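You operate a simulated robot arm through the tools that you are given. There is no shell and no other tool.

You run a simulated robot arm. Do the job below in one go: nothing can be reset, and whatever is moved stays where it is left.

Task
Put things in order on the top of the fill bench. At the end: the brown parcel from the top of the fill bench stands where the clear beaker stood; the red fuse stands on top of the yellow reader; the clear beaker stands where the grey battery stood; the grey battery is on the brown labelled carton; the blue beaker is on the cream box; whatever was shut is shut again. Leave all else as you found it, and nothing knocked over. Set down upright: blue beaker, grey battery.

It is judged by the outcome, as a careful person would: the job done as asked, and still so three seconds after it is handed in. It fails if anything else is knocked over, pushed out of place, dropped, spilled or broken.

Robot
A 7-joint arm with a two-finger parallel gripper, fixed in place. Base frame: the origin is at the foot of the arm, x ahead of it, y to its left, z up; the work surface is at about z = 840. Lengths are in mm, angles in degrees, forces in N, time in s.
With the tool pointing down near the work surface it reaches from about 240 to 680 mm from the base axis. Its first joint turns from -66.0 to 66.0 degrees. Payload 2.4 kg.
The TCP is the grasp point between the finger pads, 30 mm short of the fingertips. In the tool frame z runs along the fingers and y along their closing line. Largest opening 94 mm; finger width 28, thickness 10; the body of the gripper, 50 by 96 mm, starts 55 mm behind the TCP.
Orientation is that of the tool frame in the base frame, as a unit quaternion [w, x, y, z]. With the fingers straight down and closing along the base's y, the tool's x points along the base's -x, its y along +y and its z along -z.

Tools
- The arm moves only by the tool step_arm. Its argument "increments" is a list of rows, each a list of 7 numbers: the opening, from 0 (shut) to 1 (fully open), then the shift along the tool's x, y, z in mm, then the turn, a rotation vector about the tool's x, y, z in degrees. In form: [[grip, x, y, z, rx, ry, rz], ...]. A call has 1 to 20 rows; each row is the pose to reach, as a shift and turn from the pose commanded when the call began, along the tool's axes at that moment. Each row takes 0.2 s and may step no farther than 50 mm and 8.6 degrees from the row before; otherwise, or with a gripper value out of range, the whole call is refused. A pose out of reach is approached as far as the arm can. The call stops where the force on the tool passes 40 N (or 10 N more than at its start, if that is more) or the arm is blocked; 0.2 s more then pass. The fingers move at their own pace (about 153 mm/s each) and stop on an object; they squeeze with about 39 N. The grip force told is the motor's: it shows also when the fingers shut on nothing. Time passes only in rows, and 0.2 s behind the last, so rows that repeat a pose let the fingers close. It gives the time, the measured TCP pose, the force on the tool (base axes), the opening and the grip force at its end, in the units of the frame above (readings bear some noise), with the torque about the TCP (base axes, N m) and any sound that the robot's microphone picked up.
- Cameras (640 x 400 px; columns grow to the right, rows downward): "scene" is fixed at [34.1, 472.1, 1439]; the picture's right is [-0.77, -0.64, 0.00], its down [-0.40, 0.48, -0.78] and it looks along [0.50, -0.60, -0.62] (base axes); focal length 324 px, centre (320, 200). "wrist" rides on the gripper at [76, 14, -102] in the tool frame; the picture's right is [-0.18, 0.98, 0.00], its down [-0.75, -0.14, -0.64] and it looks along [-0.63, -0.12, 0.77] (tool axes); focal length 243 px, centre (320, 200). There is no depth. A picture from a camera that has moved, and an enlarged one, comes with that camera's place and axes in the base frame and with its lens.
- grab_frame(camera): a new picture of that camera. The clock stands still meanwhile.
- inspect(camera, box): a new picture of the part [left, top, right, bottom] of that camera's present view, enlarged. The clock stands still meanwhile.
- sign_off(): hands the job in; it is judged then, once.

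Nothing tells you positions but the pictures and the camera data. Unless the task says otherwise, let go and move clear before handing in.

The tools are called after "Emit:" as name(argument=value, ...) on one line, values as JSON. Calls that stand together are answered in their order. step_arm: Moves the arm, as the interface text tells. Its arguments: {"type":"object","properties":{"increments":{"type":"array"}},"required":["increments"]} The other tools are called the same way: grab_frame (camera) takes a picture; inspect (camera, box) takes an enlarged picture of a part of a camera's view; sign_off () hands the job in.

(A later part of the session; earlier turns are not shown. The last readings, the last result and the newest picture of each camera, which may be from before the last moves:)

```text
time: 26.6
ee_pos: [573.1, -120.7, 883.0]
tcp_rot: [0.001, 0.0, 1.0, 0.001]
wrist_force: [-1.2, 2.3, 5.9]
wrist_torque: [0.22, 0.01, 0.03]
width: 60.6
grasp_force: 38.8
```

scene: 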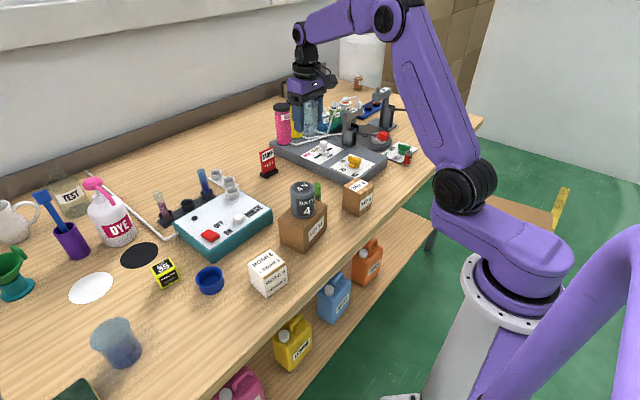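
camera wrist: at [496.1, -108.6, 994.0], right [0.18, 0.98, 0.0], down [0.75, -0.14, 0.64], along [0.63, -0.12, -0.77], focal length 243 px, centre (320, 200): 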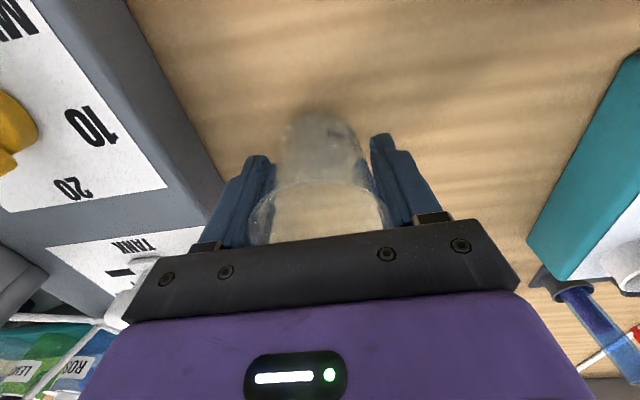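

The beaker is on the bench. I release and rise.

Emit:
step_arm(increments=[[0, 0, 0, -1, 0, 0, 0], [0.75, 0, 0, -1, 0, 0, 0], [0.9, 0, 0, -1, 0, 0, 0], [0.9, 0, 0, -1, 0, 0, 0], [0.9, 0, 0, -25, 0, 0, 0], [0.9, 0, 0, -60, 0, 0, 0], [0.9, 0, 0, -100, 0, 0, 0], [0.9, 0, 0, -140, 0, 0, 0], [0.9, 0, 0, -180, 0, 0, 0]])

Emit:
grab_frame(camera="wrist")

Emit:
grab_frame(camera="scene")

```text
time: 28.6
ee_pos: [572.4, -122.0, 1062.4]
tcp_rot: [-0.001, 0.001, 1.0, 0.0]
wrist_force: [0.7, 0.3, 0.4]
wrist_torque: [0.01, -0.03, 0.0]
width: 84.5
grasp_force: 0.0
```

```text
taken
camera wrist: at [494.8, -108.9, 1165.9], right [0.18, 0.98, 0.0], down [0.75, -0.14, 0.64], along [0.63, -0.12, -0.77], focal length 243 px, centre (320, 200)
```

wrist: 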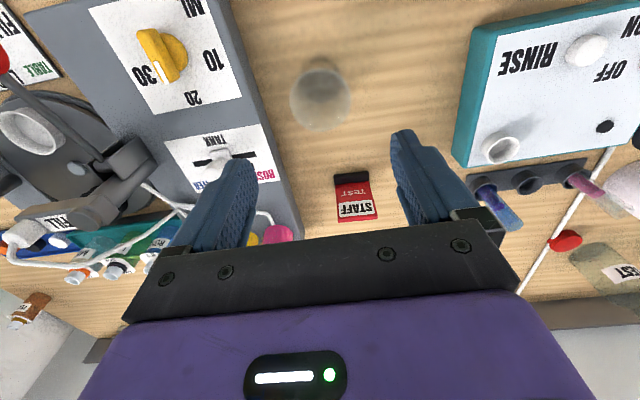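

```text
taken
```

scene: 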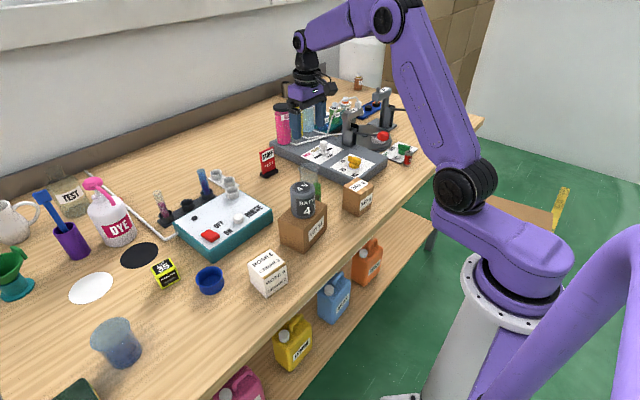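

The clear beaker stands at the battery's old place. Next is the red fuse near (413, -450): I swing over that way at height, turning the gripper to the natural yaw, to look.

Emit:
step_arm(increments=[[0.7, 27, -25, 0, 0, 0, 5], [0.7, 54, -51, 0, 0, 0, 10], [0.7, 82, -77, 0, 0, 0, 15], [0.7, 110, -103, 0, 0, 0, 20], [0.7, 138, -129, 0, 0, 0, 26], [0.7, 166, -155, 0, 0, 0, 32], [0.7, 194, -181, 0, 0, 0, 38], [0.7, 222, -207, 0, 0, 0, 43], [0.7, 248, -232, 0, 0, 0, 47.5]])

Emit:
grab_frame(camera="wrist")

Emit:
inspect(camera="scene", box=[250, 80, 430, 220])

```text
time: 30.6
ee_pos: [323.3, -355.7, 1061.4]
tcp_rot: [0.0, 0.404, 0.915, 0.0]
wrist_force: [-1.1, 0.3, -1.0]
wrist_torque: [-0.01, -0.02, 0.02]
width: 66.1
grasp_force: 0.1
```

```text
taken
camera wrist: at [282.4, -291.5, 1165.0], right [0.85, 0.53, 0.0], down [0.4, -0.65, 0.64], along [0.34, -0.55, -0.77], focal length 243 px, centre (320, 200)
```

wrist: 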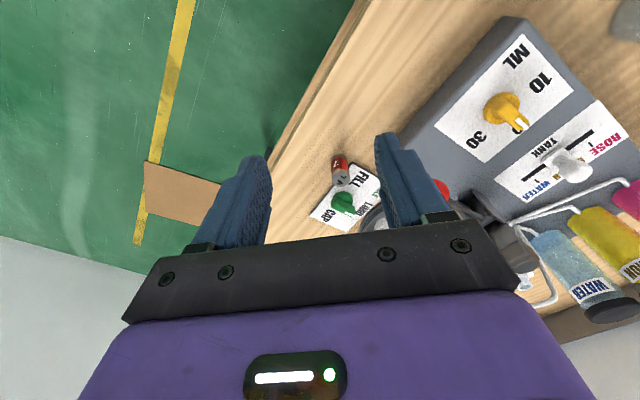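

```text
2.86 times, centred on (340, 150) of scene
camera zoom: at [34.1, 472.1, 1439.0], right [-0.77, -0.64, 0.0], down [-0.4, 0.48, -0.78], along [0.5, -0.6, -0.62], focal length 926 px, centre (263, 343)
```

zoom: 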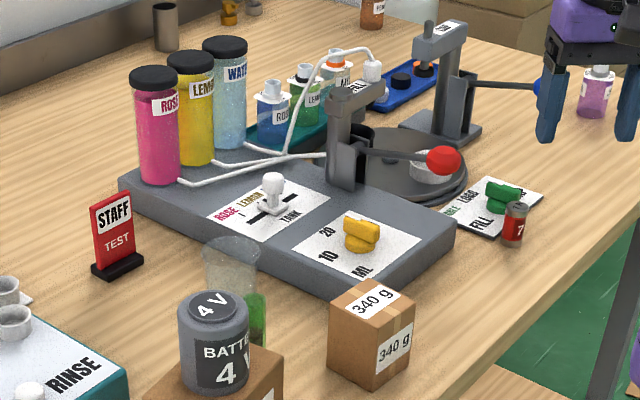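

Emit:
inspect(camera="wrist", box=[260, 120, 440, 240])

```text
3.33 times, centred on (350, 180) of wrist
camera zoom: at [282.4, -291.5, 1165.0], right [0.85, 0.53, 0.0], down [0.4, -0.65, 0.64], along [0.34, -0.55, -0.77], focal length 809 px, centre (220, 267)
```

zoom: 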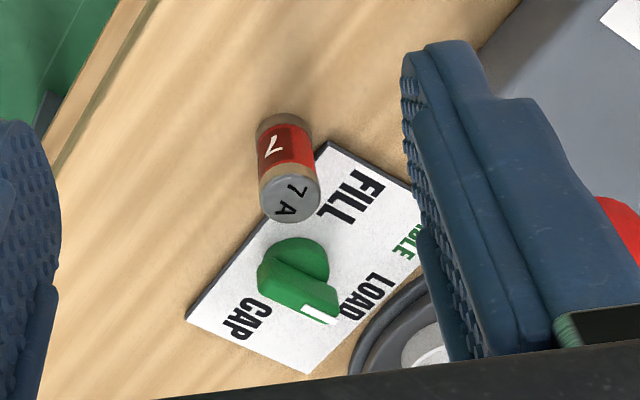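

The fuse stands at about (408, -439), just in front of the labelled panel and its green knob. I move above it and check the alignment before descending.

Emit:
step_arm(increments=[[0.7, -30, 2, 25, 0, 0, 0], [0.7, -60, 4, 55, 0, 0, 0], [0.7, -90, 5, 85, 0, 0, 0], [0.7, -119, 7, 112, 0, 0, 0], [0.7, -119, 7, 121, 0, 0, 0], [0.7, -119, 7, 121, 0, 0, 0]])

Emit:
inspect(camera="wrist", box=[210, 60, 430, 240])

Emit:
inspect(camera="scene", box=[340, 80, 460, 180])

```text
time: 32.0
ee_pos: [410.7, -437.6, 940.6]
tcp_rot: [0.0, 0.403, 0.915, 0.0]
wrist_force: [-0.4, -0.7, 0.6]
wrist_torque: [-0.03, -0.01, 0.01]
width: 65.7
grasp_force: 0.0
```

```text
2.22 times, centred on (320, 150) of wrist
camera zoom: at [370.2, -372.9, 1044.6], right [0.85, 0.53, 0.0], down [0.4, -0.65, 0.64], along [0.34, -0.55, -0.77], focal length 539 px, centre (320, 311)
```

zoom: 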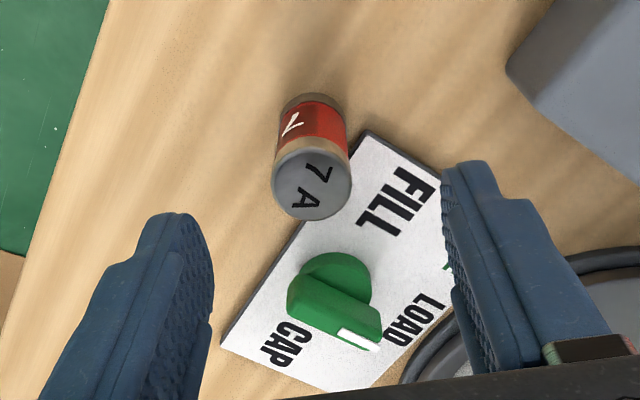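

```text
4.00 times, centred on (400, 130) of scene
camera zoom: at [34.1, 472.1, 1439.0], right [-0.77, -0.64, 0.0], down [-0.4, 0.48, -0.78], along [0.5, -0.6, -0.62], focal length 1297 px, centre (0, 480)
```

zoom: 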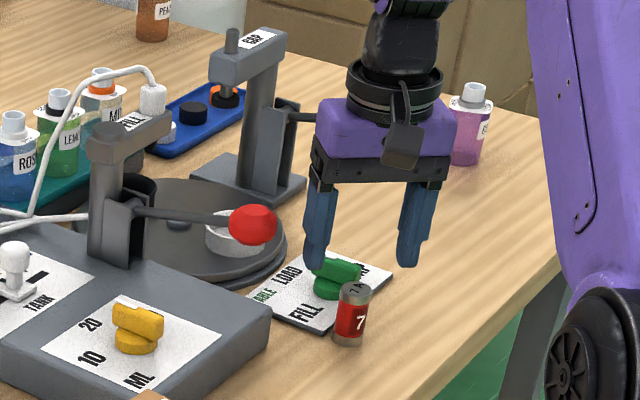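

Emit:
step_arm(increments=[[0.7, -0.5, -3, 20, 0, 0, 0], [0.7, -0.5, -3, 40, 0, 0, 0], [0.7, -0.5, -3, 57, 0, 0, 0], [0.7, -0.5, -3, 57, 0, 0, 0]])

Emit:
grab_frame(camera="wrist")

Emit:
inspect(camera="scene", box=[340, 80, 460, 180])

```text
time: 33.0
ee_pos: [408.6, -439.5, 884.6]
tcp_rot: [0.001, 0.403, 0.915, 0.001]
wrist_force: [-0.2, 0.5, -0.5]
wrist_torque: [-0.01, 0.02, 0.03]
width: 66.0
grasp_force: 0.0
```

```text
taken
camera wrist: at [367.0, -374.6, 988.2], right [0.85, 0.53, 0.0], down [0.4, -0.65, 0.64], along [0.34, -0.55, -0.77], focal length 243 px, centre (320, 200)
```

wrist: 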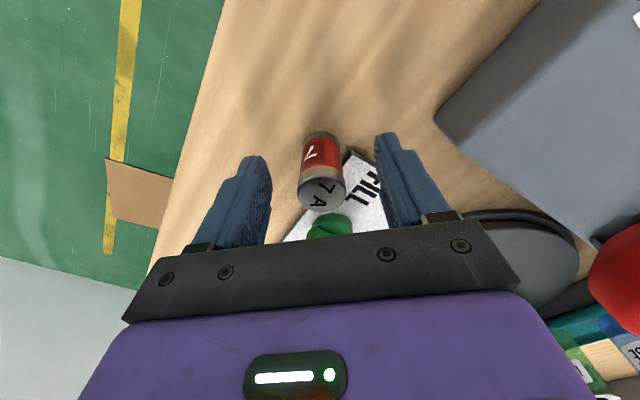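

```text
4.00 times, centred on (400, 130) of scene
camera zoom: at [34.1, 472.1, 1439.0], right [-0.77, -0.64, 0.0], down [-0.4, 0.48, -0.78], along [0.5, -0.6, -0.62], focal length 1297 px, centre (0, 480)
```

zoom: 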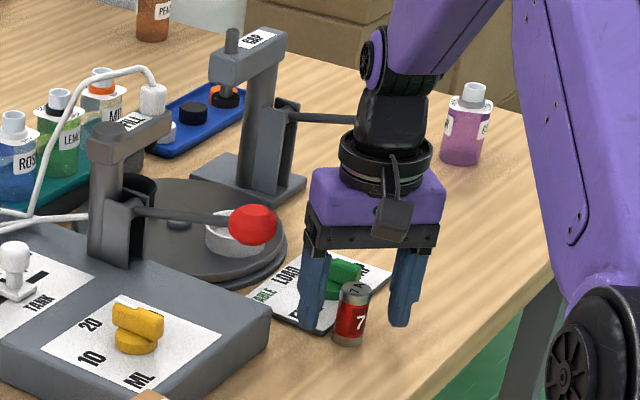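

Emit:
step_arm(increments=[[0.7, 0, 0, 2, 0, 0, 0], [0.4, 0, 0, 2, 0, 0, 0], [0, 0, 0, 2, 0, 0, 0], [0, 0, 0, 2, 0, 0, 0], [0, 0, 0, 2, 0, 0, 0]])

Emit:
grab_frame(camera="wrist")

Emit:
inspect(camera="scene", box=[340, 80, 460, 180])

```text
time: 34.2
ee_pos: [409.4, -440.1, 883.3]
tcp_rot: [0.0, 0.402, 0.915, 0.0]
wrist_force: [-0.6, -0.5, 0.1]
wrist_torque: [-0.03, 0.0, -0.03]
width: 24.2
grasp_force: 39.1
```

```text
taken
camera wrist: at [367.5, -374.7, 986.0], right [0.85, 0.53, 0.0], down [0.41, -0.65, 0.64], along [0.34, -0.55, -0.77], focal length 243 px, centre (320, 200)
```

wrist: 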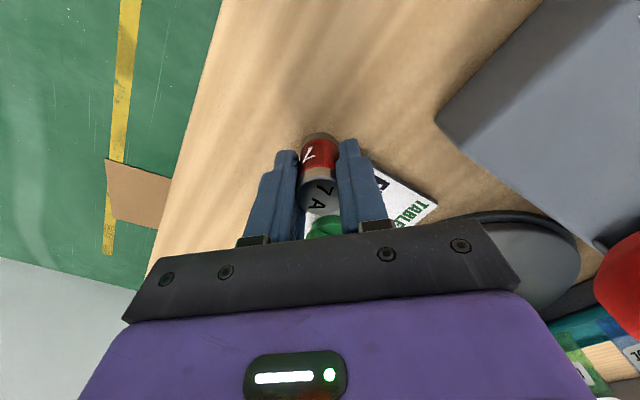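

```text
4.00 times, centred on (400, 130) of scene
camera zoom: at [34.1, 472.1, 1439.0], right [-0.77, -0.64, 0.0], down [-0.4, 0.48, -0.78], along [0.5, -0.6, -0.62], focal length 1297 px, centre (0, 480)
```

zoom: 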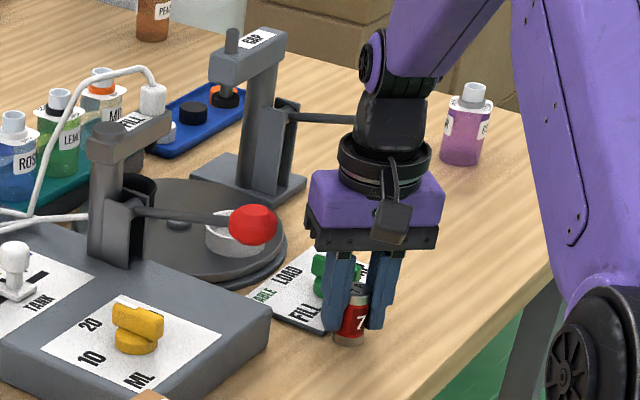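

The fuse is gripped. I lift it straight up clear of the knob and panel.

Emit:
step_arm(increments=[[0, 0, 0, -5, 0, 0, 0], [0, 0, 0, -25, 0, 0, 0], [0, 0, 0, -60, 0, 0, 0], [0, 0, 0, -100, 0, 0, 0], [0, 0, 0, -140, 0, 0, 0], [0, 0, 0, -180, 0, 0, 0], [0, 0, 0, -209, 0, 0, 0], [0, 0, 0, -209, 0, 0, 0]])

Emit:
grab_frame(camera="wrist")

Emit:
inspect(camera="scene", box=[300, 20, 460, 180])

```text
time: 36.0
ee_pos: [411.5, -438.5, 1089.9]
tcp_rot: [0.0, 0.403, 0.915, -0.001]
wrist_force: [0.2, -0.4, -0.7]
wrist_torque: [0.0, 0.03, -0.02]
width: 24.2
grasp_force: 39.1
```

```text
taken
camera wrist: at [369.7, -374.3, 1193.8], right [0.85, 0.53, 0.0], down [0.41, -0.65, 0.64], along [0.34, -0.55, -0.77], focal length 243 px, centre (320, 200)
```

wrist: 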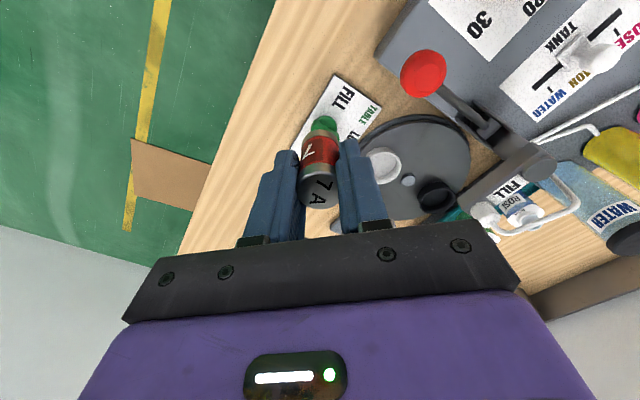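

```text
2.50 times, centred on (380, 100) of scene
camera zoom: at [34.1, 472.1, 1439.0], right [-0.77, -0.64, 0.0], down [-0.4, 0.48, -0.78], along [0.5, -0.6, -0.62], focal length 810 px, centre (170, 450)
```

zoom: 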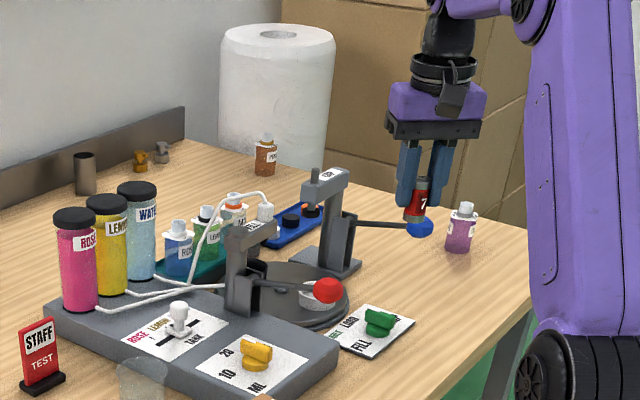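

The fuse hangs upright. Now a long, high swing over to near the reader.

Emit:
step_arm(increments=[[0, 22, 26, 0, 0, 0, -3], [0, 50, 59, 0, 0, 0, -7], [0, 78, 92, 0, 0, 0, -12], [0, 106, 125, 0, 0, 0, -17], [0, 134, 158, 0, 0, 0, -22], [0, 162, 190, 0, 0, 0, -27], [0, 190, 223, 0, 0, 0, -32], [0, 218, 256, 0, 0, 0, -37], [0, 246, 289, 0, 0, 0, -42], [0, 274, 322, 0, 0, 0, -47], [0, 302, 355, 0, 0, 0, -52], [0, 330, 388, 0, 0, 0, -57], [0, 358, 420, 0, 0, 0, -62], [0, 386, 453, 0, 0, 0, -67], [0, 414, 486, 0, 0, 0, -72], [0, 442, 519, 0, 0, 0, -77], [0, 462, 542, 0, 0, 0, -77.5], [0, 472.6, 555, 0, 0, 0, -77.5], [0, 472.6, 555, 0, 0, 0, -77.5]])

Emit:
grab_frame(camera="wrist")

Emit:
grab_frame(camera="scene")

```text
time: 40.0
ee_pos: [500.7, 284.3, 1090.3]
tcp_rot: [0.001, -0.259, 0.966, 0.0]
wrist_force: [0.3, -0.1, -0.4]
wrist_torque: [0.01, -0.01, 0.02]
width: 24.5
grasp_force: 39.1
```

```text
taken
camera wrist: at [426.7, 257.6, 1194.1], right [-0.33, 0.94, 0.0], down [0.72, 0.25, 0.64], along [0.61, 0.21, -0.77], focal length 243 px, centre (320, 200)
```

wrist: 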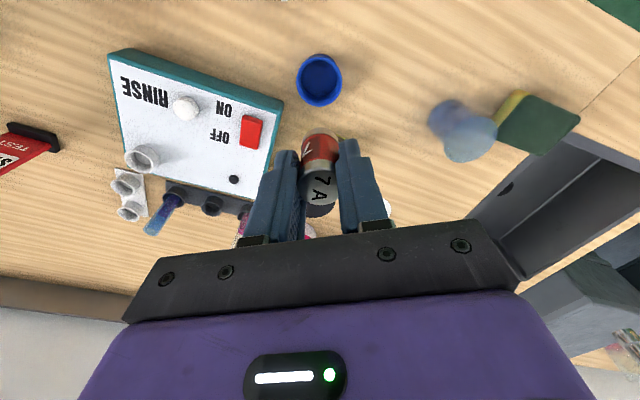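

```text
taken
```

scene: 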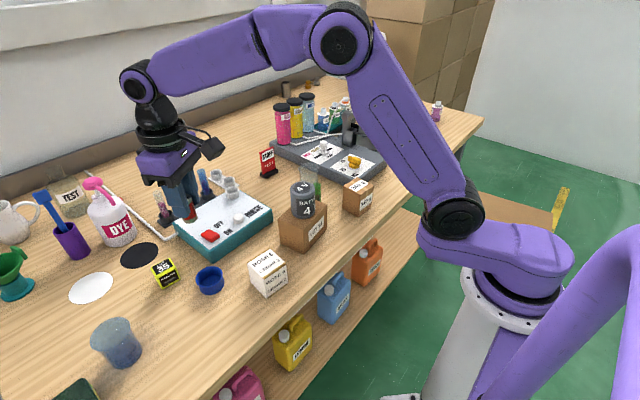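

Emit:
step_arm(increments=[[0, -30, 0, 25, 0, 0, 0], [0, -60, 0, 50, 0, 0, 0], [0, -85, -1, 80, 0, 0, 0], [0, -106, -1, 105, 0, 0, 0], [0, -106, -1, 125, 0, 0, 0], [0, -106, -1, 125, 0, 0, 0]])

Emit:
grab_frame(camera="wrist")

Emit:
inspect(camera="scene", box=[90, 180, 250, 310])

```text
time: 41.4
ee_pos: [591.6, 335.5, 965.5]
tcp_rot: [0.0, -0.259, 0.966, 0.001]
wrist_force: [0.4, -0.3, -0.3]
wrist_torque: [-0.02, -0.03, 0.01]
width: 24.0
grasp_force: 39.4
```

```text
taken
camera wrist: at [517.8, 308.9, 1068.9], right [-0.33, 0.94, 0.0], down [0.72, 0.25, 0.64], along [0.61, 0.21, -0.77], focal length 243 px, centre (320, 200)
```

wrist: 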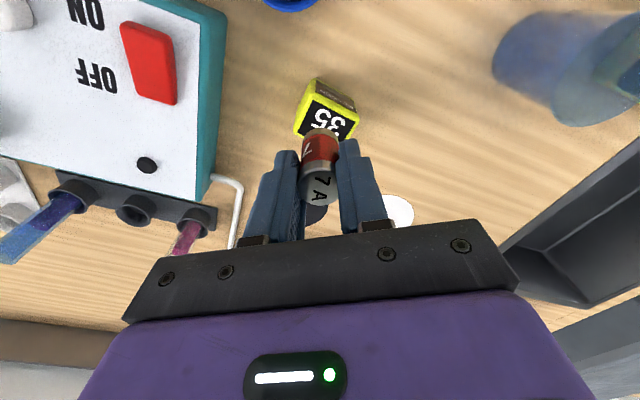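

```text
3.08 times, centred on (170, 245) of scene
camera zoom: at [34.1, 472.1, 1439.0], right [-0.77, -0.64, 0.0], down [-0.4, 0.48, -0.78], along [0.5, -0.6, -0.62], focal length 998 px, centre (782, 62)
```

zoom: 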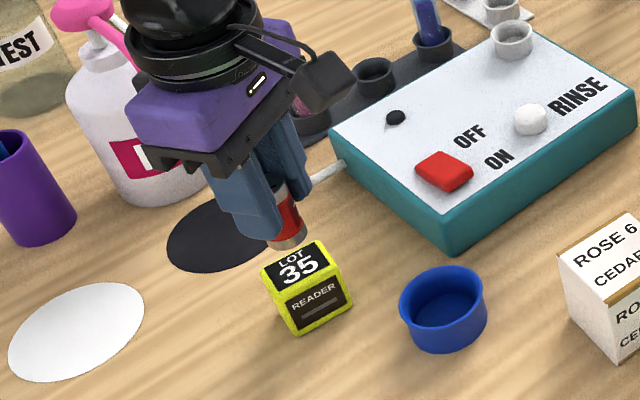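

Emit:
inspect(camera="wrist", box=[270, 60, 390, 150])

```text
4.44 times, centred on (330, 105) of wrist
camera zoom: at [517.8, 308.9, 1068.9], right [-0.33, 0.94, 0.0], down [0.72, 0.25, 0.64], along [0.61, 0.21, -0.77], focal length 1078 px, centre (276, 622)
```

zoom: 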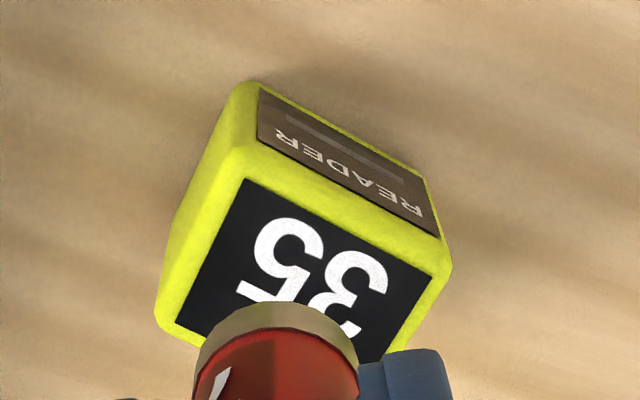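

The reach is fine. The reader's top centre is at about (591, 338.5), so the fuse needs a few millimetres of correction before I lower it.

Emit:
step_arm(increments=[[0, -4, 3, 12, 0, 0, 0], [0, -4, 3, 25, 0, 0, 0], [0, -4, 3, 36, 0, 0, 0], [0, -4, 3, 36, 0, 0, 0]])

Emit:
inspect(camera="wrist", box=[250, 60, 400, 200])

Emit:
inspect(camera="scene", box=[110, 210, 230, 310])

```text
time: 42.4
ee_pos: [595.1, 341.9, 934.5]
tcp_rot: [0.006, -0.258, 0.966, 0.002]
wrist_force: [4.0, 3.5, 27.3]
wrist_torque: [0.15, -0.25, -0.01]
width: 24.0
grasp_force: 38.8
```

```text
2.86 times, centred on (325, 130) of wrist
camera zoom: at [520.4, 314.7, 1036.0], right [-0.33, 0.94, 0.0], down [0.72, 0.25, 0.65], along [0.61, 0.22, -0.76], focal length 693 px, centre (306, 400)
```

zoom: 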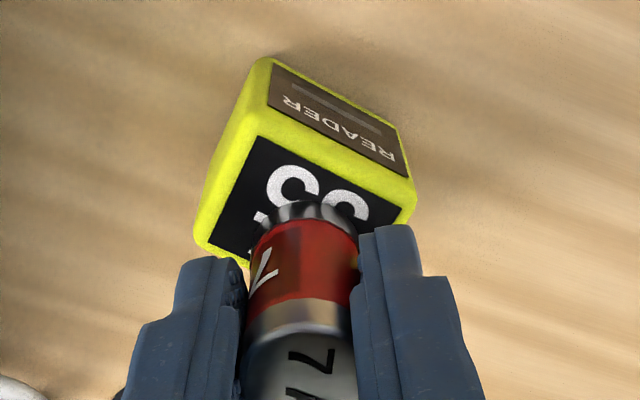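

```text
4.00 times, centred on (170, 260) of scene
camera zoom: at [33.6, 471.8, 1439.1], right [-0.77, -0.64, 0.0], down [-0.4, 0.48, -0.78], along [0.5, -0.6, -0.62], focal length 1297 px, centre (920, -40)
```

zoom: 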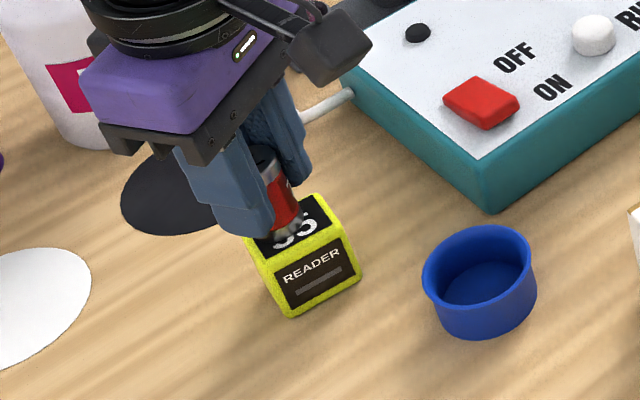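

The fuse touched the reader a little higher than I judged (top is near z = 890) and about 5 mm too far out. I'll lift a bit, shift back, and check before lowering again.

Emit:
step_arm(increments=[[0, 0, 0, -5, 0, 0, 0], [0, 0, 0, -11, 0, 0, 0], [0, 5.5, 0.5, -11, 0, 0, 0], [0, 5.5, 0.5, -11, 0, 0, 0]])

Emit:
inspect(camera="wrist", box=[250, 60, 400, 200])

Emit:
inspect(camera="scene", box=[110, 210, 230, 310])

```text
time: 43.4
ee_pos: [589.8, 337.2, 940.1]
tcp_rot: [-0.001, -0.258, 0.966, 0.0]
wrist_force: [-0.5, 0.7, -0.2]
wrist_torque: [-0.03, 0.03, -0.03]
width: 23.8
grasp_force: 39.1
```

```text
2.86 times, centred on (325, 130) of wrist
camera zoom: at [515.1, 311.4, 1044.4], right [-0.33, 0.94, 0.0], down [0.72, 0.26, 0.64], along [0.6, 0.21, -0.77], focal length 693 px, centre (306, 400)
```

zoom: 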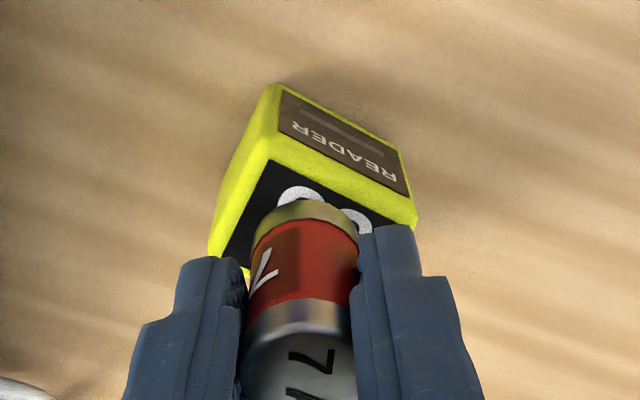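

```text
4.00 times, centred on (170, 260) of scene
camera zoom: at [34.1, 472.1, 1439.0], right [-0.77, -0.64, 0.0], down [-0.4, 0.48, -0.78], along [0.5, -0.6, -0.62], focal length 1297 px, centre (920, -40)
```

zoom: 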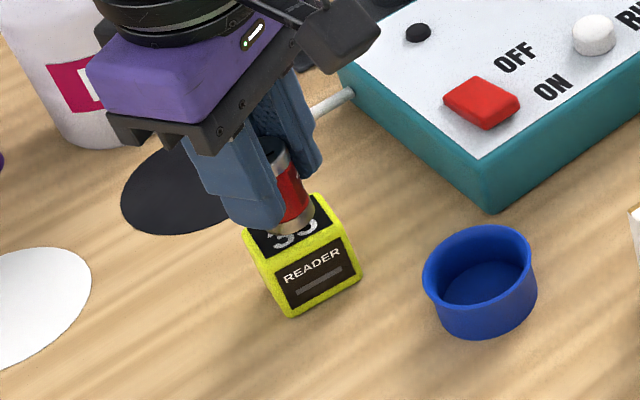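

Emit:
step_arm(increments=[[0, -1.5, 0, 3, 0, 0, 0], [0, -1.5, 0, 5, 0, 0, 0], [0, -1.5, 0, 5, 0, 0, 0]])

```text
time: 44.2
ee_pos: [591.0, 338.7, 936.6]
tcp_rot: [0.001, -0.259, 0.966, 0.0]
wrist_force: [0.0, 0.2, 0.2]
wrist_torque: [-0.02, 0.03, -0.01]
width: 23.9
grasp_force: 39.2
```

Emit:
step_arm(increments=[[0, 0, 0, 1, 0, 0, 0], [0, 0, 0, 2, 0, 0, 0], [0, 0, 0, 2, 0, 0, 0]])

```text
time: 45.0
ee_pos: [590.3, 340.2, 933.6]
tcp_rot: [0.001, -0.258, 0.966, 0.0]
wrist_force: [0.0, 0.5, -0.3]
wrist_torque: [0.03, 0.02, 0.01]
width: 24.3
grasp_force: 38.8
```

Emit:
step_arm(increments=[[0, 0, 0, 1, 0, 0, 0], [0, 0, 0, 1.5, 0, 0, 0], [0, 0, 0, 1.5, 0, 0, 0]])

```text
time: 45.8
ee_pos: [590.1, 339.6, 932.9]
tcp_rot: [0.002, -0.259, 0.966, 0.0]
wrist_force: [-1.7, 0.4, 11.0]
wrist_torque: [0.03, -0.01, -0.03]
width: 24.3
grasp_force: 39.3
```

Emit:
step_arm(increments=[[0, 0, 0, -1, 0, 0, 0], [0, 0, 0, -1, 0, 0, 0]])

Emit:
inspect(camera="wrist", box=[250, 60, 400, 200])

Emit:
inspect(camera="scene", box=[110, 210, 230, 310])

```text
time: 46.4
ee_pos: [589.7, 339.6, 933.2]
tcp_rot: [0.001, -0.258, 0.966, 0.0]
wrist_force: [2.3, 0.7, 7.3]
wrist_torque: [0.06, -0.23, -0.02]
width: 23.9
grasp_force: 39.5
```

```text
2.86 times, centred on (325, 130) of wrist
camera zoom: at [516.2, 312.7, 1037.0], right [-0.33, 0.94, 0.0], down [0.72, 0.25, 0.64], along [0.61, 0.21, -0.77], focal length 693 px, centre (306, 400)
```

zoom: 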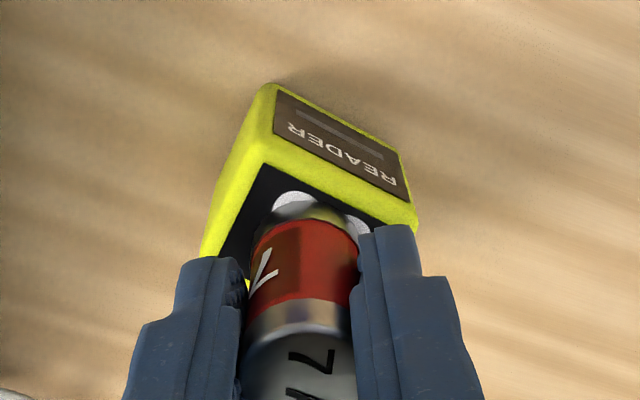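

```text
4.00 times, centred on (170, 260) of scene
camera zoom: at [34.0, 472.0, 1439.0], right [-0.77, -0.64, 0.0], down [-0.4, 0.48, -0.78], along [0.5, -0.6, -0.62], focal length 1297 px, centre (920, -40)
```

zoom: 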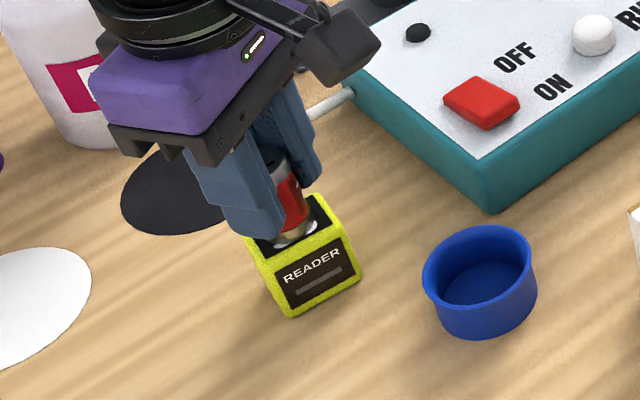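

Emit:
step_arm(increments=[[0.35, 0, 0, 0, 0, 0, 0], [0.6, 0, 0, 0, 0, 0, 0], [0.6, 0, 0, 0, 0, 0, 0], [0.6, 0, 0, 0, 0, 0, 0]])

Emit:
grab_frame(camera="wrist")

Emit:
inspect(camera="scene", box=[110, 210, 230, 310])

```text
time: 47.4
ee_pos: [590.1, 339.8, 933.9]
tcp_rot: [0.001, -0.258, 0.966, 0.0]
wrist_force: [0.2, -0.4, -1.0]
wrist_torque: [0.02, 0.02, -0.01]
width: 56.3
grasp_force: 0.2
```

```text
taken
camera wrist: at [515.9, 312.9, 1036.8], right [-0.33, 0.94, 0.0], down [0.72, 0.25, 0.64], along [0.61, 0.21, -0.77], focal length 243 px, centre (320, 200)
```

wrist: 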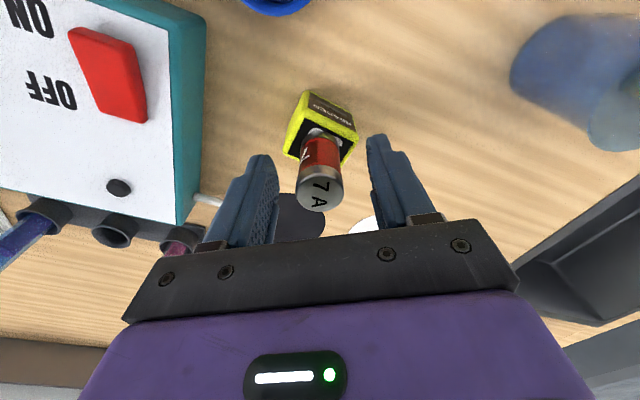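

```text
4.00 times, centred on (170, 260) of scene
camera zoom: at [34.1, 472.1, 1439.0], right [-0.77, -0.64, 0.0], down [-0.4, 0.48, -0.78], along [0.5, -0.6, -0.62], focal length 1297 px, centre (920, -40)
```

zoom: 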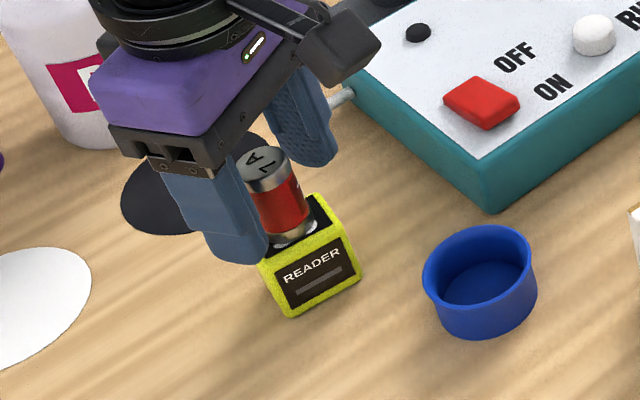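

The fuse stands freely on the reader. I rise straight up and move back to view the blue beaker.

Emit:
step_arm(increments=[[0.6, 0, 0, -20, 0, 0, 0], [0.6, 0, 0, -55, 0, 0, 0], [0.6, 0, 0, -95, 0, 0, 0], [0.7, 0, 0, -130, 0, 0, 0], [0.8, 35, 0, -140, 0, 0, -5], [0.9, 75, 5, -140, 0, 0, -12], [0.95, 110, 20, -140, 0, 0, -20], [0.95, 140, 35, -140, 0, 0, -28], [0.95, 160, 50, -140, 0, 0, -35]])

Emit:
grab_frame(camera="wrist")

Emit:
grab_frame(camera="scene")

```text
time: 49.4
ee_pos: [426.8, 302.9, 1073.1]
tcp_rot: [0.0, -0.538, 0.843, -0.001]
wrist_force: [0.4, -0.1, 0.1]
wrist_torque: [0.01, 0.01, -0.02]
width: 89.2
grasp_force: 0.0
out of reach, approached as far as the arm can: row 4
```

```text
taken
camera wrist: at [381.3, 238.4, 1176.5], right [-0.81, 0.58, 0.0], down [0.45, 0.62, 0.64], along [0.37, 0.52, -0.77], focal length 243 px, centre (320, 200)
```

wrist: 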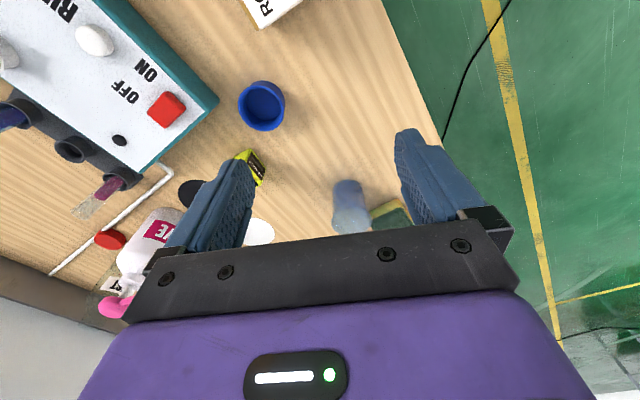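

```text
taken
```

scene: 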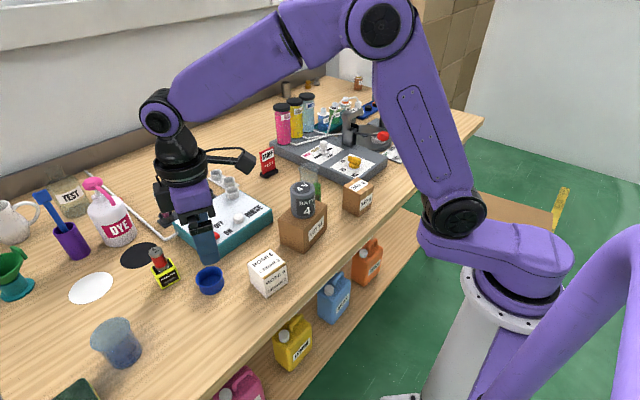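

Emit:
inspect(camera="wrist", box=[230, 130, 430, 250])

Emit:
inspect(camera="scene", box=[60, 240, 220, 400])

```text
3.20 times, centred on (330, 190) of wrist
camera zoom: at [381.3, 238.4, 1176.5], right [-0.81, 0.58, 0.0], down [0.45, 0.62, 0.64], along [0.37, 0.52, -0.77], focal length 776 px, centre (288, 232)
```

zoom: 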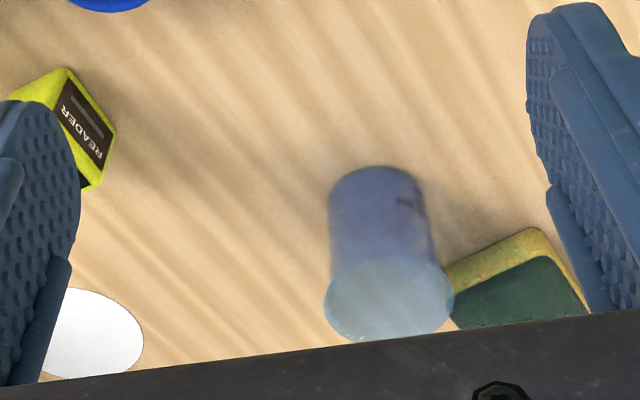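

```text
2.50 times, centred on (140, 320) of scene
camera zoom: at [34.1, 472.1, 1439.0], right [-0.77, -0.64, 0.0], down [-0.4, 0.48, -0.78], along [0.5, -0.6, -0.62], focal length 810 px, centre (770, -100)
```

zoom: 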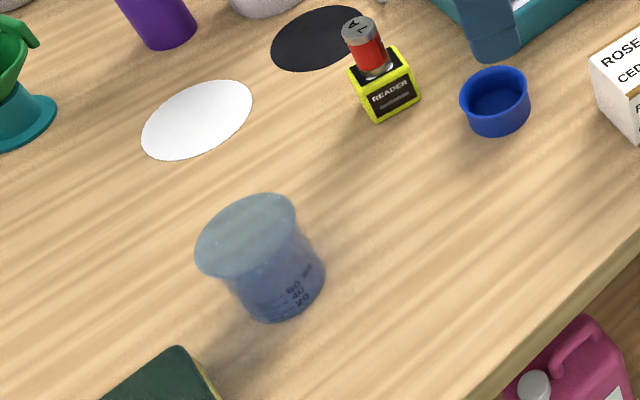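

The blue beaker's centre is at about (493, 479.5), with the sponge behind it from y ≈ 523. I move above it with the fingers closing along x, which keeps clear of the sponge.

Emit:
step_arm(increments=[[0.95, -38, 3, 0, 0, 0, -5], [0.95, -76, 6, 0, 0, 0, -10], [0.95, -114, 9, 20, 0, 0, -15], [0.95, -152, 12, 45, 0, 0, -20], [0.95, -188, 14, 70, 0, 0, -20], [0.95, -188, 14, 88, 0, 0, -20], [0.95, -188, 14, 88, 0, 0, -20]])

Emit:
grab_frame(camera="wrist")

Emit:
inspect(camera="scene", box=[40, 230, 240, 400])

```text
time: 51.0
ee_pos: [491.1, 478.0, 985.6]
tcp_rot: [0.0, -0.675, 0.738, 0.0]
wrist_force: [-0.1, 0.6, -0.7]
wrist_torque: [-0.01, -0.01, 0.0]
width: 89.3
grasp_force: 0.0
```

```text
taken
camera wrist: at [470.0, 402.0, 1089.1], right [-0.96, 0.27, 0.0], down [0.21, 0.74, 0.64], along [0.17, 0.62, -0.77], focal length 243 px, centre (320, 200)
```

wrist: 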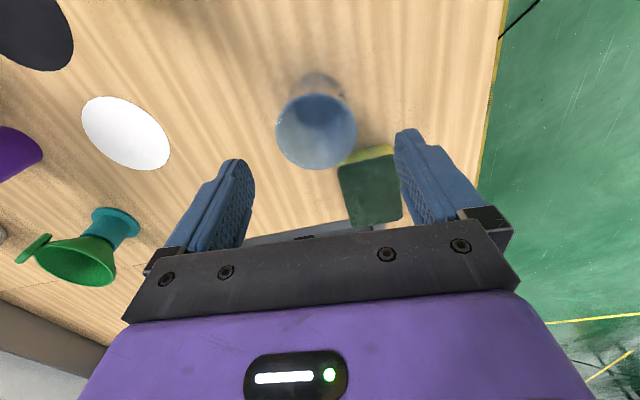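

```text
2.35 times, centred on (140, 315) of scene
camera zoom: at [34.1, 472.1, 1439.0], right [-0.77, -0.64, 0.0], down [-0.4, 0.48, -0.78], along [0.5, -0.6, -0.62], focal length 763 px, centre (744, -71)
```

zoom: 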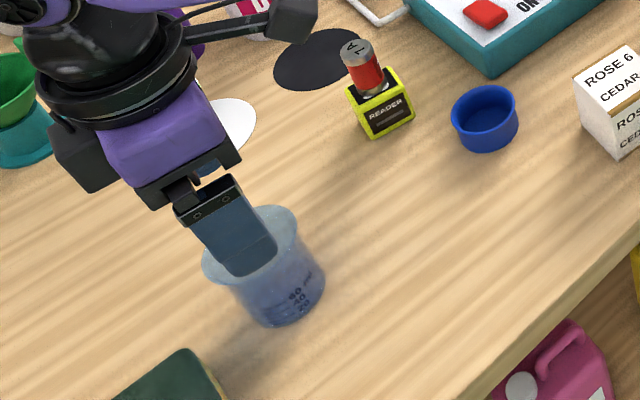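

Emit:
step_arm(increments=[[0.95, 0, -2.5, 25, 0, 0, 0], [0.95, 0, -2.5, 50, 0, 0, 0], [0.95, 0, -2.5, 75, 0, 0, 0], [0.95, 0, -2.5, 92, 0, 0, 0], [0.95, 0, -2.5, 101, 0, 0, 0], [0.95, 0, -2.5, 101, 0, 0, 0]])

Emit:
grab_frame(camera="wrist")

Emit:
inspect(camera="scene", box=[40, 230, 240, 400])

```text
time: 52.4
ee_pos: [495.6, 479.1, 885.1]
tcp_rot: [0.0, -0.675, 0.738, -0.001]
wrist_force: [-1.0, 0.6, 0.3]
wrist_torque: [-0.02, 0.02, -0.02]
width: 89.3
grasp_force: 0.0
```

```text
taken
camera wrist: at [473.5, 403.9, 988.3], right [-0.96, 0.27, 0.0], down [0.21, 0.74, 0.64], along [0.17, 0.62, -0.77], focal length 243 px, centre (320, 200)
```

wrist: 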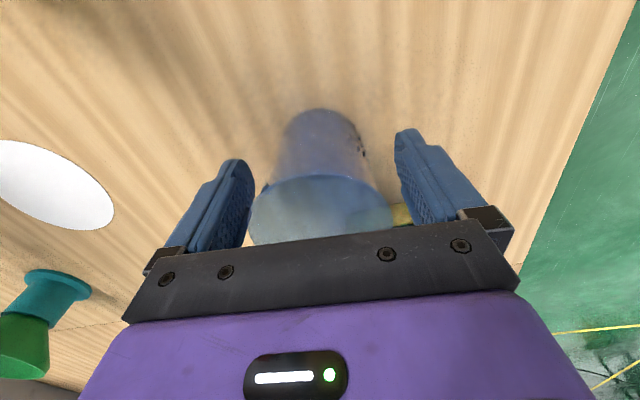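

```text
2.35 times, centred on (140, 315) of scene
camera zoom: at [34.1, 472.1, 1439.0], right [-0.77, -0.64, 0.0], down [-0.4, 0.48, -0.78], along [0.5, -0.6, -0.62], focal length 763 px, centre (744, -71)
```

zoom: 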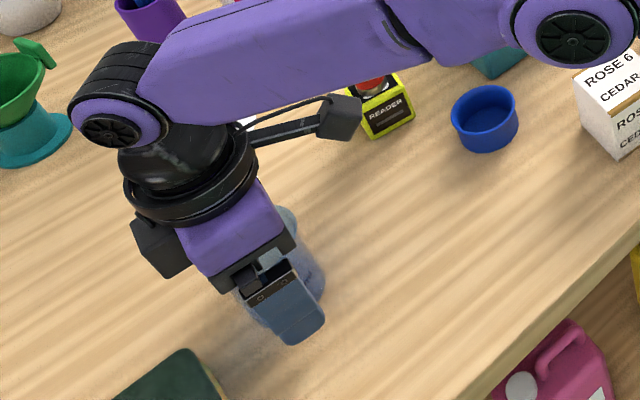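

Emit:
step_arm(increments=[[0.7, 0, 0, 0, 0, 0, 0], [0.5, 0, 0, 0, 0, 0, 0], [0, 0, 0, 0, 0, 0, 0], [0, 0, 0, 0, 0, 0, 0], [0, 0, 0, 0, 0, 0, 0], [0, 0, 0, -4, 0, 0, 0], [0, 0, 0, -15, 0, 0, 0], [0, 0, 0, -30, 0, 0, 0], [0, 0, 0, -30, 0, 0, 0]])

Emit:
grab_frame(camera="wrist")

Emit:
inspect(camera="scene", box=[40, 230, 240, 400])

```text
time: 54.4
ee_pos: [495.1, 477.6, 915.9]
tcp_rot: [0.0, -0.675, 0.738, -0.001]
wrist_force: [0.4, -0.2, 0.3]
wrist_torque: [0.04, 0.01, 0.02]
width: 60.5
grasp_force: 38.9
```

```text
taken
camera wrist: at [473.7, 402.1, 1019.5], right [-0.96, 0.27, 0.0], down [0.21, 0.74, 0.64], along [0.17, 0.62, -0.77], focal length 243 px, centre (320, 200)
```

wrist: 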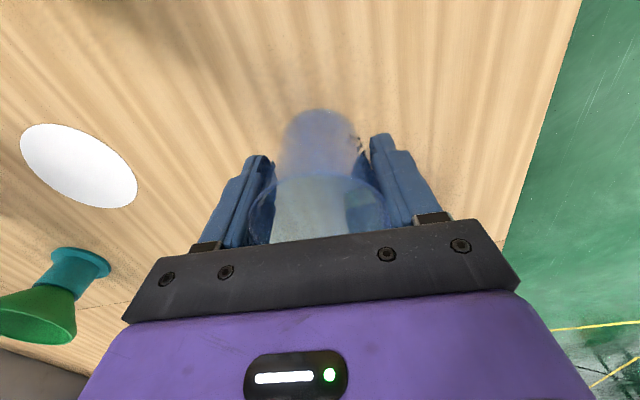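

```text
2.35 times, centred on (140, 315) of scene
camera zoom: at [34.1, 472.1, 1439.0], right [-0.77, -0.64, 0.0], down [-0.4, 0.48, -0.78], along [0.5, -0.6, -0.62], focal length 763 px, centre (744, -71)
```

zoom: 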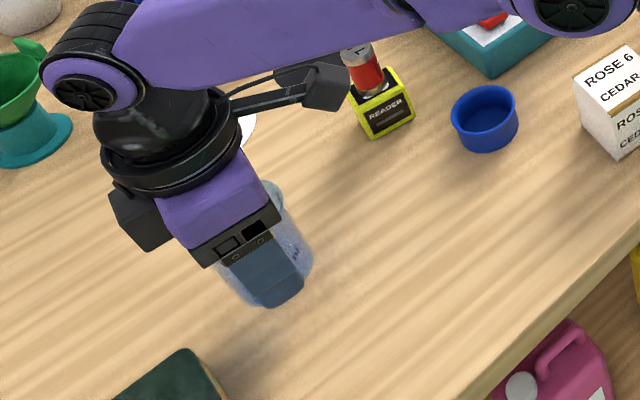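

The blue beaker is held upright. I carry it up and inward to a spot beside the cream box, turning the camera to see the box.

Emit:
step_arm(increments=[[0, 10, 4, -25, 0, 0, 4], [0, 35, 12, -55, 0, 0, 10], [0, 65, 23, -85, 0, 0, 17], [0, 98, 35, -110, 0, 0, 24], [0, 131, 46, -110, 0, 0, 31], [0, 164, 58, -110, 0, 0, 38], [0, 197, 70, -110, 0, 0, 45], [0, 230, 82, -110, 0, 0, 52], [0, 263, 93, -110, 0, 0, 59], [0, 296, 105, -110, 0, 0, 66], [0, 325, 115, -110, 0, 0, 73], [0, 350, 124, -110, 0, 0, 80], [0, 350, 124, -110, 0, 0, 85], [0, 350, 124, -110, 0, 0, 85]])

Emit:
grab_frame(camera="wrist")

Emit:
grab_frame(camera="scene")

```text
time: 57.4
ee_pos: [341.0, 140.3, 1024.5]
tcp_rot: [0.0, 0.002, 1.0, 0.0]
wrist_force: [0.2, 1.0, -0.1]
wrist_torque: [0.01, 0.01, -0.01]
width: 60.5
grasp_force: 39.0
```

```text
taken
camera wrist: at [264.0, 154.4, 1128.5], right [0.19, 0.98, 0.0], down [0.75, -0.14, 0.64], along [0.63, -0.12, -0.77], focal length 243 px, centre (320, 200)
```

wrist: 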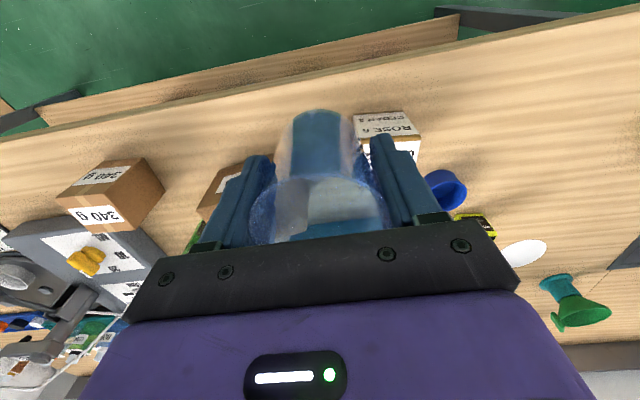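

```text
taken
```

scene: 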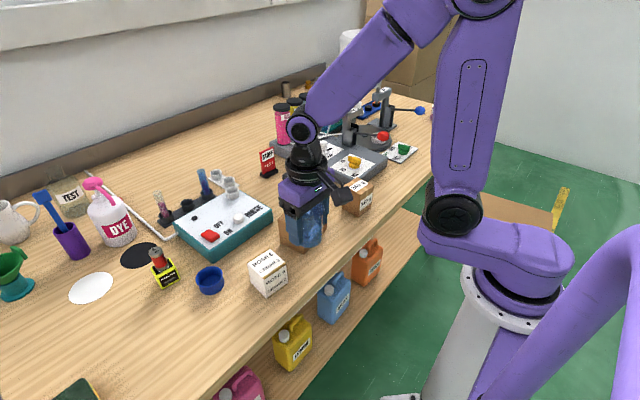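

Emit:
inspect(camera="wrist", box=[330, 90, 450, 180])

Emit:
inspect(camera="scene", box=[230, 170, 370, 310])

```text
4.44 times, centred on (390, 135) of wrist
camera zoom: at [264.0, 154.4, 1128.5], right [0.19, 0.98, 0.0], down [0.75, -0.14, 0.64], along [0.63, -0.12, -0.77], focal length 1078 px, centre (9, 489)
```

zoom: 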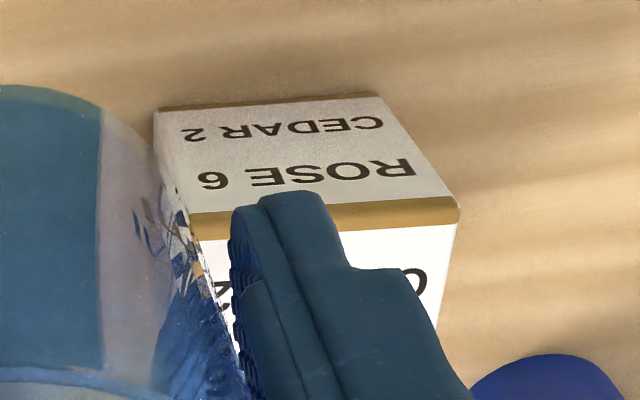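

```text
2.86 times, centred on (300, 240) of scene
camera zoom: at [34.1, 472.1, 1439.0], right [-0.77, -0.64, 0.0], down [-0.4, 0.48, -0.78], along [0.5, -0.6, -0.62], focal length 926 px, centre (377, 86)
```

zoom: 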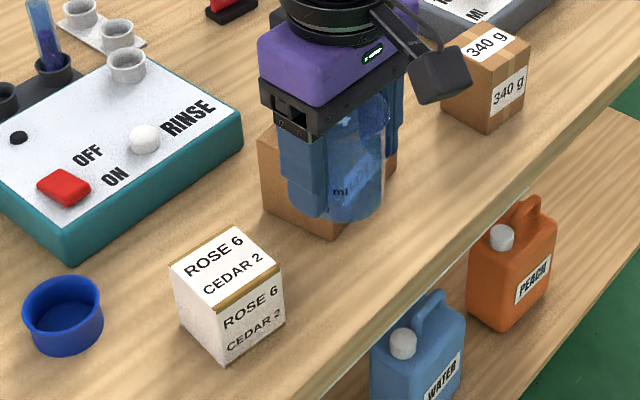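

The cream box's top centre is at about (410, 198.5), z ≈ 908. I move the beaker over it and lower to just above.

Emit:
step_arm(increments=[[0, -23, 19, 0, 0, 0, 0], [0, -46, 39, 0, 0, 0, 0], [0, -69, 58.2, 0, 0, 0, 0], [0, -69, 58.2, 25, 0, 0, 0], [0, -69, 58.2, 48, 0, 0, 0], [0, -69, 58.2, 63, 0, 0, 0], [0, -69, 58.2, 63, 0, 0, 0]])

Emit:
grab_frame(camera="wrist")

Emit:
inspect(camera="scene", box=[200, 170, 360, 310])

```text
time: 59.0
ee_pos: [409.9, 199.4, 961.3]
tcp_rot: [0.0, 0.001, 1.0, 0.001]
wrist_force: [0.4, 1.1, 0.7]
wrist_torque: [-0.01, 0.0, -0.02]
width: 60.4
grasp_force: 39.5
```

```text
taken
camera wrist: at [333.2, 212.2, 1065.6], right [0.18, 0.98, 0.0], down [0.75, -0.14, 0.64], along [0.63, -0.12, -0.77], focal length 243 px, centre (320, 200)
```

wrist: 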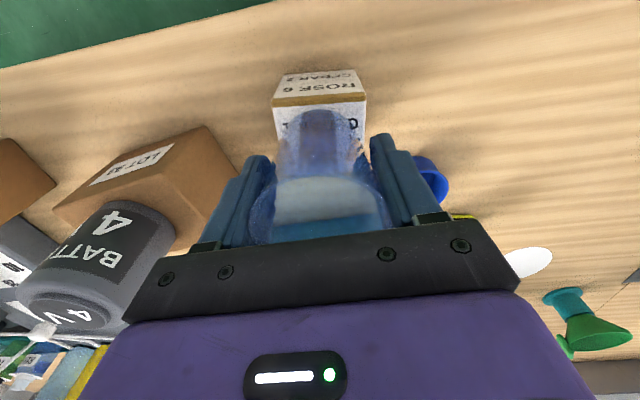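

```text
2.86 times, centred on (280, 240) of scene
camera zoom: at [34.1, 472.1, 1439.0], right [-0.77, -0.64, 0.0], down [-0.4, 0.48, -0.78], along [0.5, -0.6, -0.62], focal length 926 px, centre (434, 86)
```

zoom: 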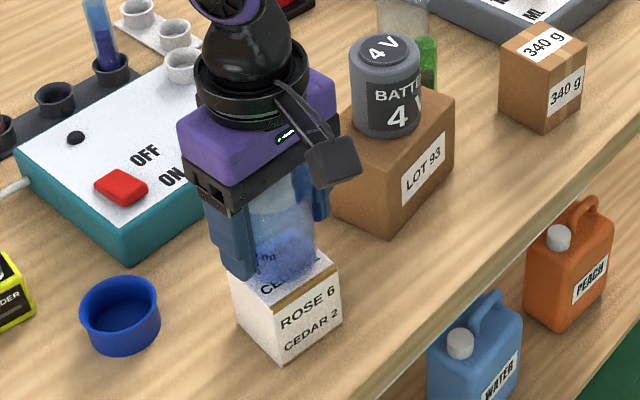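

Emit:
inspect(camera="wrist", box=[250, 60, 390, 170])

```text
3.64 times, centred on (320, 115) of wrist
camera zoom: at [333.2, 212.2, 1065.6], right [0.18, 0.98, 0.0], down [0.75, -0.14, 0.64], along [0.63, -0.12, -0.77], focal length 882 px, centre (320, 509)
```

zoom: 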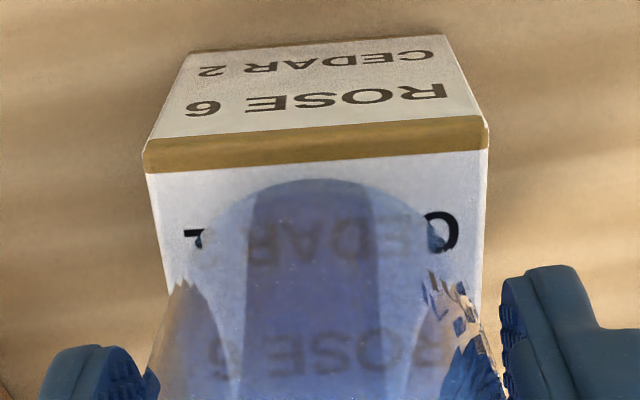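

Emit:
step_arm(increments=[[0, -1, 0, 3, 0, 0, 0], [0, -1, 0, 6, 0, 0, 0], [0, -1, 0, 6, 0, 0, 0]])

```text
time: 59.8
ee_pos: [412.0, 199.0, 956.5]
tcp_rot: [0.001, 0.0, 1.0, 0.0]
wrist_force: [0.4, 0.3, -1.1]
wrist_torque: [0.02, 0.01, -0.02]
width: 60.6
grasp_force: 39.0
```

Emit:
step_arm(increments=[[0, 0, 0, 1, 0, 0, 0], [0, 0, 0, 2, 0, 0, 0], [0, 0, 0, 2, 0, 0, 0]])

```text
time: 60.6
ee_pos: [412.1, 199.2, 954.9]
tcp_rot: [0.001, 0.0, 1.0, 0.001]
wrist_force: [-4.6, -0.8, 24.1]
wrist_torque: [0.02, 0.24, 0.02]
width: 60.5
grasp_force: 39.3
```

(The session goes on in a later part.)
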